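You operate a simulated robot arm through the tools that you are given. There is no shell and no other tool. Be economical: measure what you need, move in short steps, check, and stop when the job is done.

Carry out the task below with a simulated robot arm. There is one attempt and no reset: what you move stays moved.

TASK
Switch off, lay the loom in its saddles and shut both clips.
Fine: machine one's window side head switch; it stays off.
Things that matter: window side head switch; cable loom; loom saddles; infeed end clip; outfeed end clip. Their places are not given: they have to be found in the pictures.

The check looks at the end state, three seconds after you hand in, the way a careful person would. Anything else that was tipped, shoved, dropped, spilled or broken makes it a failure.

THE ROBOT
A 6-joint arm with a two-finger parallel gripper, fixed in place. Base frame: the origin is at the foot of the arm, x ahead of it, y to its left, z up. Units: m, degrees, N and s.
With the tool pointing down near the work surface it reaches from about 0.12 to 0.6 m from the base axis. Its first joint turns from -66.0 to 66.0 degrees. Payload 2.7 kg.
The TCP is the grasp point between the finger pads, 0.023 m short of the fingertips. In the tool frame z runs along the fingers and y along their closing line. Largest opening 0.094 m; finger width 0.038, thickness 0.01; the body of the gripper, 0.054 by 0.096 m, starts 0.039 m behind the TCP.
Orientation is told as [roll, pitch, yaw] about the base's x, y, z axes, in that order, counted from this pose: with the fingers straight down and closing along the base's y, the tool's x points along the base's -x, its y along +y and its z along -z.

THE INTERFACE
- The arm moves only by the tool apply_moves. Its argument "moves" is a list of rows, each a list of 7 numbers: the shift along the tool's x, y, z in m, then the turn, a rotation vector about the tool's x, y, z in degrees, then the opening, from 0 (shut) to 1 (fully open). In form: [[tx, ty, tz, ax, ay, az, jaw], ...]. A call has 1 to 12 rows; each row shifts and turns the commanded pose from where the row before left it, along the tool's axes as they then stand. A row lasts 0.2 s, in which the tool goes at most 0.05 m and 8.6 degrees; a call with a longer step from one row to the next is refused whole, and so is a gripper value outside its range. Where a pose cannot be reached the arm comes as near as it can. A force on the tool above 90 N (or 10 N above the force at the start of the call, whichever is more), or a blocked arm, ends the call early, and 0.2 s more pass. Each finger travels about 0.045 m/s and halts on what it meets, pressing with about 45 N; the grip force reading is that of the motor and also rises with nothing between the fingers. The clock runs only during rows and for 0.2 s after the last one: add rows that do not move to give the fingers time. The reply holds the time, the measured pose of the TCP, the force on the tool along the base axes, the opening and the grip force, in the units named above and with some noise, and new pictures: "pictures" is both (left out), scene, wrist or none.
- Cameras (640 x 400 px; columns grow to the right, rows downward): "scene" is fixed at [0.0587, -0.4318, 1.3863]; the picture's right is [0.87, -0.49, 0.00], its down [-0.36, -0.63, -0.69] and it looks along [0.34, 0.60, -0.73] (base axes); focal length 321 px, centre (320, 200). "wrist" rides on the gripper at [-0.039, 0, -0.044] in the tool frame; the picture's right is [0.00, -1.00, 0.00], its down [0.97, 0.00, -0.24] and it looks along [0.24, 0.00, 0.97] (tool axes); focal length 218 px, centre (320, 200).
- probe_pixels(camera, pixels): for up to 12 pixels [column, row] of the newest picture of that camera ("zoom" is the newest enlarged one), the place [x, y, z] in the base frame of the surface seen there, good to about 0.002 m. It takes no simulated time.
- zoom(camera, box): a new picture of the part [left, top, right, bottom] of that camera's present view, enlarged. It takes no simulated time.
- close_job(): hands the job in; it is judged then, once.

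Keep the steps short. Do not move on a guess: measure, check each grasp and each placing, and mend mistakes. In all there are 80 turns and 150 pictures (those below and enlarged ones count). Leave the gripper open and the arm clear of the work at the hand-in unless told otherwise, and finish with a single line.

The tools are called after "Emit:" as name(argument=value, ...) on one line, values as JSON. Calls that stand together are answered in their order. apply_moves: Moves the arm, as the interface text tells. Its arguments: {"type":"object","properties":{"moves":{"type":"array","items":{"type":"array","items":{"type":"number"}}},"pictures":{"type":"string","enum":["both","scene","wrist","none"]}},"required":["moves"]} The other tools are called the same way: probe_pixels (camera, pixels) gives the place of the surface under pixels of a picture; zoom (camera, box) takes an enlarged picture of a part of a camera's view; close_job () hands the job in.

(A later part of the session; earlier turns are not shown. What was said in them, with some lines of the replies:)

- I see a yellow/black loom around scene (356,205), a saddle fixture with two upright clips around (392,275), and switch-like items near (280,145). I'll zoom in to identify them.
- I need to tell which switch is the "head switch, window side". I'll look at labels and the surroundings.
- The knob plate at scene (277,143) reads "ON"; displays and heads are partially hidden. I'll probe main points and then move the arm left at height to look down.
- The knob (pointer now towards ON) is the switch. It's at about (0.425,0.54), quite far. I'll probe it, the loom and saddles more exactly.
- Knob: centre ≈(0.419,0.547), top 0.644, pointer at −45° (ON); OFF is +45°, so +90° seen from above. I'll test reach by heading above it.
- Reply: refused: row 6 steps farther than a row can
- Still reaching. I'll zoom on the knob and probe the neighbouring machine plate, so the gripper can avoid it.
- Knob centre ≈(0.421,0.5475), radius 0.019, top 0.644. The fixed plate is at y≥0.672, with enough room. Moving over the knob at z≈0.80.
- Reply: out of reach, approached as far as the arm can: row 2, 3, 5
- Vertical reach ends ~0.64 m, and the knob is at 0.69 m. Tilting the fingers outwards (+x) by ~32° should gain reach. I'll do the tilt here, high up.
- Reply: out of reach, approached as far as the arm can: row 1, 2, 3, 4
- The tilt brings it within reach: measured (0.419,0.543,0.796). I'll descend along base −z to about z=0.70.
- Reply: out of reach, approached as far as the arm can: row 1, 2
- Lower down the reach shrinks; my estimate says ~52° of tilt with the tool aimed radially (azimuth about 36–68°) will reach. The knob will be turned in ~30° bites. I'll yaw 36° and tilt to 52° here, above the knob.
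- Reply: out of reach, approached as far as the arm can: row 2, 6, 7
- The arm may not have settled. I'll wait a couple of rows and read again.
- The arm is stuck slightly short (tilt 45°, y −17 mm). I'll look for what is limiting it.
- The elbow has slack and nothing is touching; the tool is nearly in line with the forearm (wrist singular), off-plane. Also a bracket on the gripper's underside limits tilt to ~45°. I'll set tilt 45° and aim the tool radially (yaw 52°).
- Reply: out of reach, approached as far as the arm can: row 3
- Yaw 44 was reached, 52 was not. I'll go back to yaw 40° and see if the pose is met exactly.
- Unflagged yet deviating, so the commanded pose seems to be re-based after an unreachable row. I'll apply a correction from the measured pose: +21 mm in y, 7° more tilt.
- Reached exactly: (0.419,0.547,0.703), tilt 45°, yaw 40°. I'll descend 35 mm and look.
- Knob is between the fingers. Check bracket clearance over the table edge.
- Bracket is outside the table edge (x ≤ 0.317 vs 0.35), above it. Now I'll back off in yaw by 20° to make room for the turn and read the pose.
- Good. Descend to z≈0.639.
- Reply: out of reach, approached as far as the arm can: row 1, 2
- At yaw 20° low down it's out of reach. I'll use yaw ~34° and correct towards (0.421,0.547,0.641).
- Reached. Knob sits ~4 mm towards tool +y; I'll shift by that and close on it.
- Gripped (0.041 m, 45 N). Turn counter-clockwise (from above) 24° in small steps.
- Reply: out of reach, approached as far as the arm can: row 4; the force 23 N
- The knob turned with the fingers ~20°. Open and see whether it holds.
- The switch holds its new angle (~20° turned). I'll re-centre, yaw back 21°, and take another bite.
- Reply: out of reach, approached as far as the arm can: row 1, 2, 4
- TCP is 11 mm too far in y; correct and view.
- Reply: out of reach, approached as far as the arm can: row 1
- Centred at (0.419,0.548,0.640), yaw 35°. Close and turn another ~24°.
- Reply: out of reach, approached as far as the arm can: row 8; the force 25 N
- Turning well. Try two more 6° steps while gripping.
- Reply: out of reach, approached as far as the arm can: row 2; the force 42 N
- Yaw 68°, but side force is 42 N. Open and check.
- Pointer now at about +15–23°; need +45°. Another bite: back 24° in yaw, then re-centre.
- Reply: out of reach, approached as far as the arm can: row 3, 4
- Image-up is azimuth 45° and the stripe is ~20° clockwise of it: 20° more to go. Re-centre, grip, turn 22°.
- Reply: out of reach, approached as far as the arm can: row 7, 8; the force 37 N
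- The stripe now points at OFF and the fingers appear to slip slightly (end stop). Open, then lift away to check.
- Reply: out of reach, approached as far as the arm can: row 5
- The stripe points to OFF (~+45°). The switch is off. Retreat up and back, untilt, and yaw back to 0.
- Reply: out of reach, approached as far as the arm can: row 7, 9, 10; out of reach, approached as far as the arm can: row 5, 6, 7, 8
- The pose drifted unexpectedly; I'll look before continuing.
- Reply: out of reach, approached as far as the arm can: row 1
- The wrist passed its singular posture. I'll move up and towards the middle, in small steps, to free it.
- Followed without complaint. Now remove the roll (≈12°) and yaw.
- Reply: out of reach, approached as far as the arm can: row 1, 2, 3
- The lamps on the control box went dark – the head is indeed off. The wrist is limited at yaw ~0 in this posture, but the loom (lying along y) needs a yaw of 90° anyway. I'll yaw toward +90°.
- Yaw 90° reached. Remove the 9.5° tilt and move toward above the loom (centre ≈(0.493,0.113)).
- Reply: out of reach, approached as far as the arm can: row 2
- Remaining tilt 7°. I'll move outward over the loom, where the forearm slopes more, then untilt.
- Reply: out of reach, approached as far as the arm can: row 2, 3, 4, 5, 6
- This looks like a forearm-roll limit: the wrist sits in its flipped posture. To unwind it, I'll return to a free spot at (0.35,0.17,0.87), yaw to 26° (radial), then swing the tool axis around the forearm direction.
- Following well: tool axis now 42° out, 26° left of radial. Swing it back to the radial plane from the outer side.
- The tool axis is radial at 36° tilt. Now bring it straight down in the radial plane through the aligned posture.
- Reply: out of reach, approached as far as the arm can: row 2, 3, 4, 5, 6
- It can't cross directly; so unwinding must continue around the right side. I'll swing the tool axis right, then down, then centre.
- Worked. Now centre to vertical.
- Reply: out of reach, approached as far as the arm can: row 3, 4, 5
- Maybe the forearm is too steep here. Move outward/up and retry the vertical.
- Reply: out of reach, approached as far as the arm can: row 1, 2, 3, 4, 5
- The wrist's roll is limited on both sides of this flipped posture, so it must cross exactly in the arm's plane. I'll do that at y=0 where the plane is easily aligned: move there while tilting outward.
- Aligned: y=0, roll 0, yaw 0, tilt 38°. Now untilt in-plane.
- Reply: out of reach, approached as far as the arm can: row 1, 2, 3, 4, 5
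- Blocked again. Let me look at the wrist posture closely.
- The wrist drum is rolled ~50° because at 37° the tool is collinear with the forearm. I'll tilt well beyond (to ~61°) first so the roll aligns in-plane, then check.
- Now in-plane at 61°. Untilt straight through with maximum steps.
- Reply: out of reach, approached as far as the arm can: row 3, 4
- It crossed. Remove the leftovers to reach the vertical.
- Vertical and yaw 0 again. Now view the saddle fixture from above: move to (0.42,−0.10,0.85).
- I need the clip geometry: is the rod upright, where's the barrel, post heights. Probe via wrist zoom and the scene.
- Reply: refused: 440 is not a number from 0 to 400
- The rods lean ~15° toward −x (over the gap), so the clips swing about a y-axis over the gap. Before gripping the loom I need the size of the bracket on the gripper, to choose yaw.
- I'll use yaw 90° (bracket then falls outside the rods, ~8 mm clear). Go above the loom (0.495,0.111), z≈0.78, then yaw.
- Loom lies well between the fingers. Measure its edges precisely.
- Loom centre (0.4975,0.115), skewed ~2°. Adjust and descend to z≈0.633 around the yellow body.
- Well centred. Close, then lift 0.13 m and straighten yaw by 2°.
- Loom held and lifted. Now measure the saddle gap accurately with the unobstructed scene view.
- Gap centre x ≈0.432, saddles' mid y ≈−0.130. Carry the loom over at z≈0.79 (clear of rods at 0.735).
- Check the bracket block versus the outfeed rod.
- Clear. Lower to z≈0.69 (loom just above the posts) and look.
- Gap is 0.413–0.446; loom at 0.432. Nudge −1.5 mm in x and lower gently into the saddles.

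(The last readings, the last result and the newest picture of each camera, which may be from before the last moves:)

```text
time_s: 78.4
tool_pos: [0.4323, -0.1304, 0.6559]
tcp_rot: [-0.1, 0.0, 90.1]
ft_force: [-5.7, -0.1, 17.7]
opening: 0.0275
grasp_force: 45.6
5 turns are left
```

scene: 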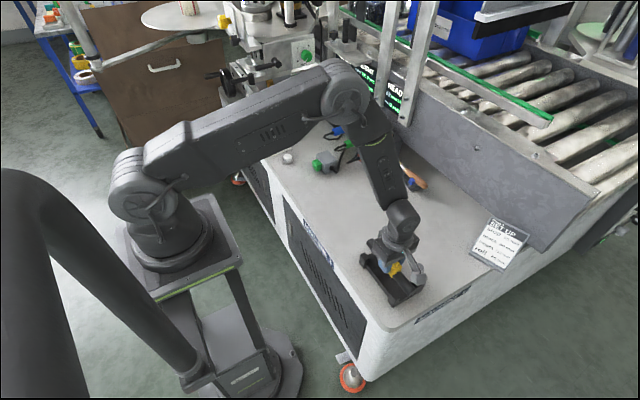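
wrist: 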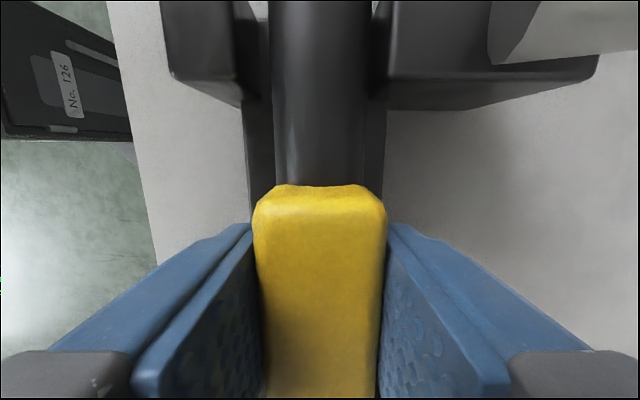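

Seated (17 N contact, loom between both post pairs). Turns are scarce, so I'll group: release, rise, go behind the infeed rod (+x side) with closed fingers, tip at z≈0.70, and push it gently toward −x; then look.

Emit:
apply_moves(moves=[[0, 0, 0, 0, 0, 0, 0.6], [0, 0, 0, 0, 0, 0, 0.6], [0, 0, 0, 0, 0, 0, 0.6], [0, 0, -0.04, 0, 0, 0, 0.6], [0, 0, -0.04, 0, 0, 0, 0.6], [0, 0, -0.04, 0, 0, 0, 0.3], [-0.032, -0.0365, 0, 0, 0, 0, 0], [-0.032, -0.0365, 0, 0, 0, 0, 0], [0, 0, 0, 0, 0, 0, 0], [0, 0, 0.0265, 0, 0, 0, 0], [0, 0, 0.0265, 0, 0, 0, 0], [0, 0, 0, 0, 0, 0, 0]], pictures="scene")

Emit:
zoom(camera="scene", box=[350, 210, 450, 310])

Emit:
apply_moves(moves=[[0, 0.01, 0, 0, 0, 0, 0], [0, 0.01, 0, 0, 0, 0, 0], [0, 0.01, 0, 0, 0, 0, 0], [0, 0.01, 0, 0, 0, 0, 0], [0, 0.01, 0, 0, 0, 0, 0], [0, 0.01, 0, 0, 0, 0, 0], [0, 0, 0, 0, 0, 0, 0]], pictures="both")

Emit:
zoom(camera="scene", box=[350, 210, 450, 310])

```text
time_s: 81.0
tool_pos: [0.5023, -0.0662, 0.7216]
tcp_rot: [-0.1, -0.2, 90.1]
ft_force: [0.7, 0.3, 0.3]
opening: 0.0
grasp_force: 42.1
```

scene: 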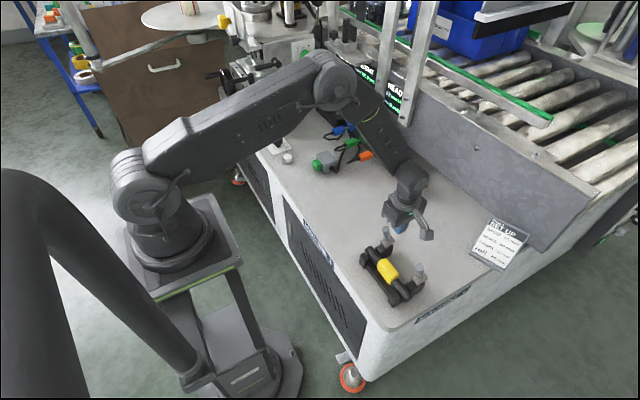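

```text
4.00 times, centred on (400, 260) of scene
```

zoom: 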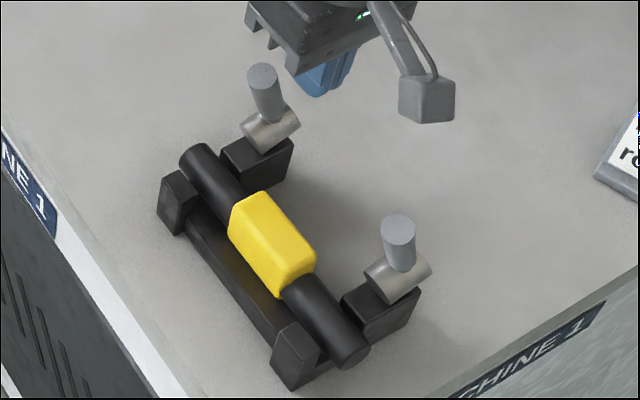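

```text
time_s: 82.6
tool_pos: [0.4446, -0.0657, 0.7199]
tcp_rot: [-0.1, -0.2, 90.2]
ft_force: [0.4, -0.6, -0.7]
opening: 0.0
grasp_force: 42.4
```

scene: 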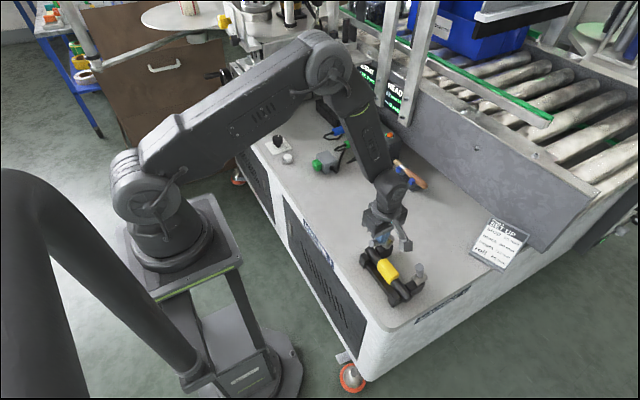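
wrist: 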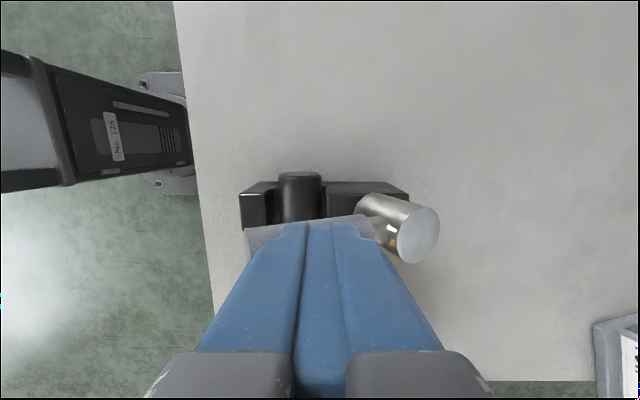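

```text
4.00 times, centred on (400, 260) of scene
4 turns are left
```

zoom: 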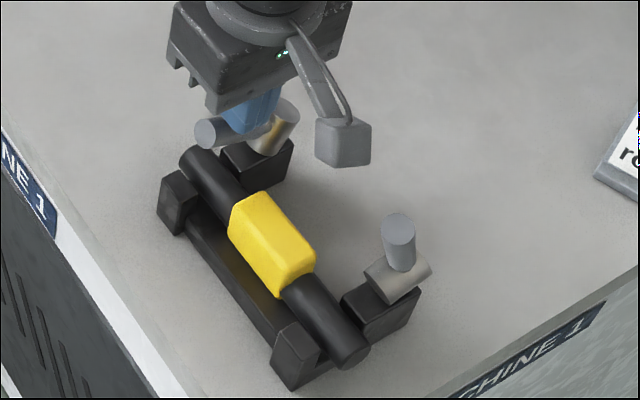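

The clip is a hinge: the infeed rod swung over the loom with hardly any force. Now press it fully down (small steps to tip z≈0.669), then do the same for the outfeed clip, then retreat and look.

Emit:
apply_moves(moves=[[0, 0.01, 0, 0, 0, 0, 0], [0, 0.01, 0, 0, 0, 0, 0], [0, 0, 0.004, 0, 0, 0, 0], [0, 0, 0.004, 0, 0, 0, 0], [0, 0, 0.004, 0, 0, 0, 0], [0, 0, 0.004, 0, 0, 0, 0], [0, 0, 0.004, 0, 0, 0, 0], [0, 0, 0.004, 0, 0, 0, 0], [0, 0, 0.003, 0, 0, 0, 0], [0, 0, 0, 0, 0, 0, 0]], pictures="wrist")

Emit:
zoom(camera="scene", box=[350, 210, 450, 310])

Emit:
apply_moves(moves=[[0, 0, -0.042, 0, 0, 0, 0], [0, 0, -0.042, 0, 0, 0, 0], [0.0425, -0.026, 0, 0, 0, 0, 0], [0.0425, -0.026, 0, 0, 0, 0, 0], [0.0425, -0.026, 0, 0, 0, 0, 0], [0, 0, 0.0275, 0, 0, 0, 0], [0, 0, 0.0275, 0, 0, 0, 0], [0, 0, 0, 0, 0, 0, 0]], pictures="none")

Emit:
apply_moves(moves=[[0, 0.0125, 0, 0, 0, 0, 0], [0, 0.0125, 0, 0, 0, 0, 0], [0, 0.0125, 0, 0, 0, 0, 0], [0, 0.0125, 0, 0, 0, 0, 0], [0, 0.0125, 0, 0, 0, 0, 0], [0, 0.015, 0, 0, 0, 0, 0], [0, 0, 0.0055, 0, 0, 0, 0], [0, 0, 0.0055, 0, 0, 0, 0], [0, 0, 0.0055, 0, 0, 0, 0], [0, 0, 0.0055, 0, 0, 0, 0], [0, 0, 0.005, 0, 0, 0, 0], [0, 0, 0, 0, 0, 0, 0]], pictures="none")

Emit:
apply_moves(moves=[[0, 0, -0.042, 0, 0, 0, 0], [0, 0, -0.042, 0, 0, 0, 0], [0, 0, -0.042, 0, 0, 0, 0], [-0.04, 0, -0.02, 0, 0, 0, 0.5], [-0.045, 0, 0, 0, 0, 0, 1], [-0.045, 0, 0, 0, 0, 0, 1], [-0.045, 0, 0, 0, 0, 0, 1], [-0.045, 0, 0, 0, 0, 0, 1], [0, 0, 0, 0, 0, 0, 1]], pictures="both")

Emit:
zoom(camera="scene", box=[350, 220, 440, 310])

Emit:
probe_pixels(camera="zoom", pixels=[[200, 130], [225, 125], [250, 110], [270, 100], [340, 290], [365, 280], [390, 265], [420, 250], [270, 240], [165, 160], [330, 310], [180, 140]])

Emit:
zoom(camera="scene", box=[250, 120, 320, 175])

```text
time_s: 84.8
tool_pos: [0.4245, -0.0658, 0.6976]
tcp_rot: [-0.1, -0.1, 90.1]
ft_force: [-21.6, 3.2, 57.3]
opening: 0.0
grasp_force: 42.6
```

wrist: 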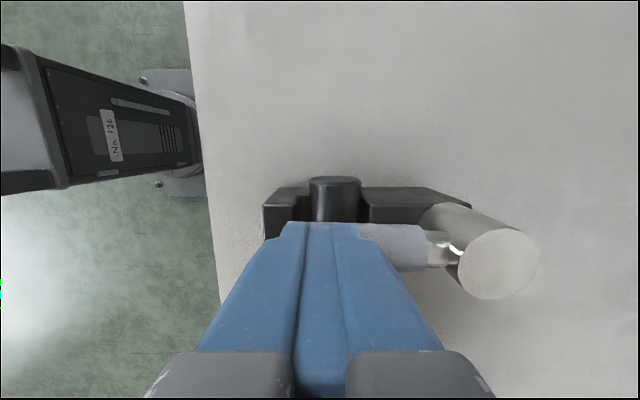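

```text
4.00 times, centred on (400, 260) of scene
```

zoom: 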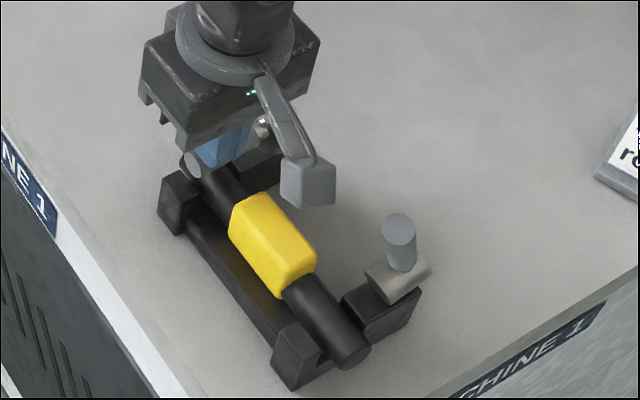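

```text
time_s: 86.6
tool_pos: [0.5025, -0.1934, 0.7234]
tcp_rot: [-0.2, -0.1, 90.1]
ft_force: [0.2, 0.3, -0.6]
opening: 0.0
grasp_force: 42.1
```

```text
time_s: 89.2
tool_pos: [0.4254, -0.1931, 0.6979]
tcp_rot: [-0.1, -0.1, 90.1]
ft_force: [-14.0, 5.3, 31.4]
opening: 0.0
grasp_force: 42.4
```

```text
time_s: 91.2
tool_pos: [0.4235, 0.0268, 0.8434]
tcp_rot: [-0.2, -0.1, 90.1]
ft_force: [-0.8, 0.4, -0.2]
opening: 0.0941
grasp_force: 0.2
```

scene: 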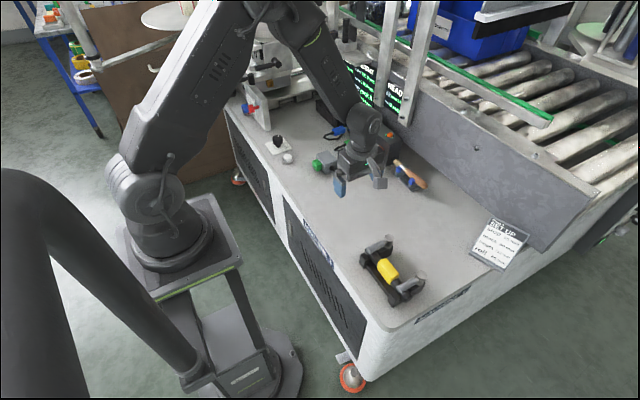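
wrist: 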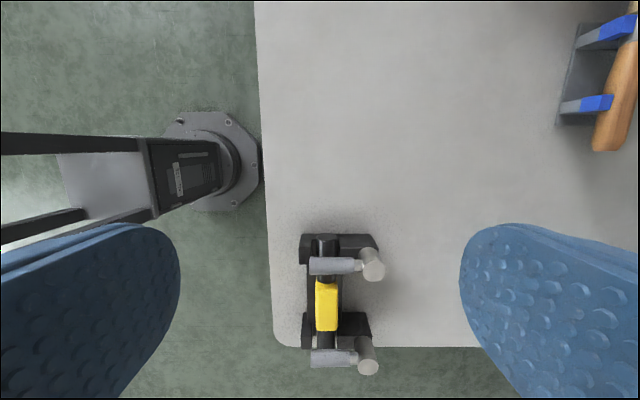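

```text
4.44 times, centred on (395, 265) of scene
```

zoom: 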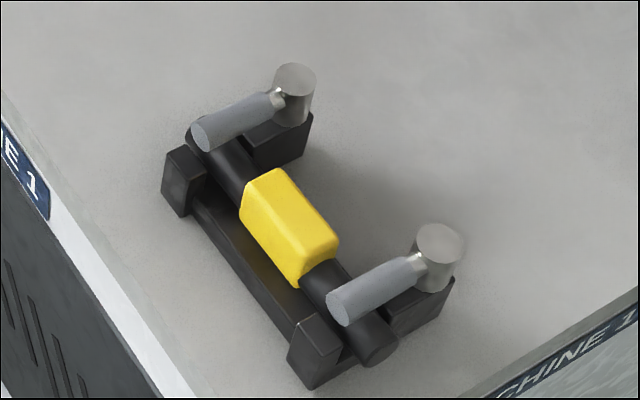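

```text
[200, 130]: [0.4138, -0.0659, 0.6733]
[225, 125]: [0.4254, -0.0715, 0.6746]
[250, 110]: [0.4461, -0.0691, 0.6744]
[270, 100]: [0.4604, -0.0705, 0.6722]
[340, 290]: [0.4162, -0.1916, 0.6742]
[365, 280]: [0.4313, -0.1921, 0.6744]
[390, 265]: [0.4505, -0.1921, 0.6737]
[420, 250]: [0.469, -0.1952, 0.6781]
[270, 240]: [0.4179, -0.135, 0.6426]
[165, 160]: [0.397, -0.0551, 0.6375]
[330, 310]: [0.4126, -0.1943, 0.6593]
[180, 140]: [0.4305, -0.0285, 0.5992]
```

```text
7.27 times, centred on (285, 148) of scene
3 turns are left
```

zoom: 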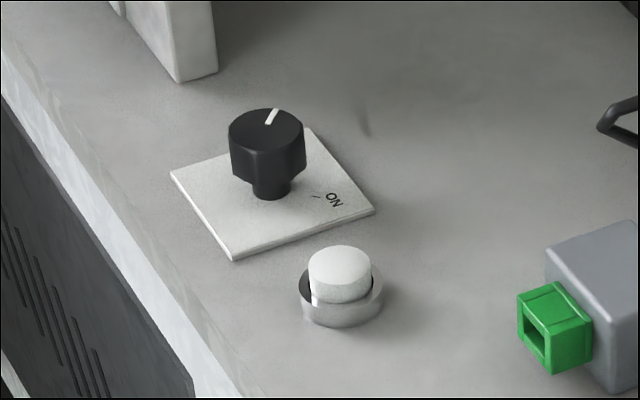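

The loom lies in both saddles. Both clip rods are level across it at z≈0.674, after firm end-stop contact. The switch still points to OFF. The gripper is open and the arm is clear, so I'm handing in.

Emit:
close_job()

```text
The job is handed in.
```

Job handed in: the head switch is off, the loom lies in its saddles, and both clips are shut.
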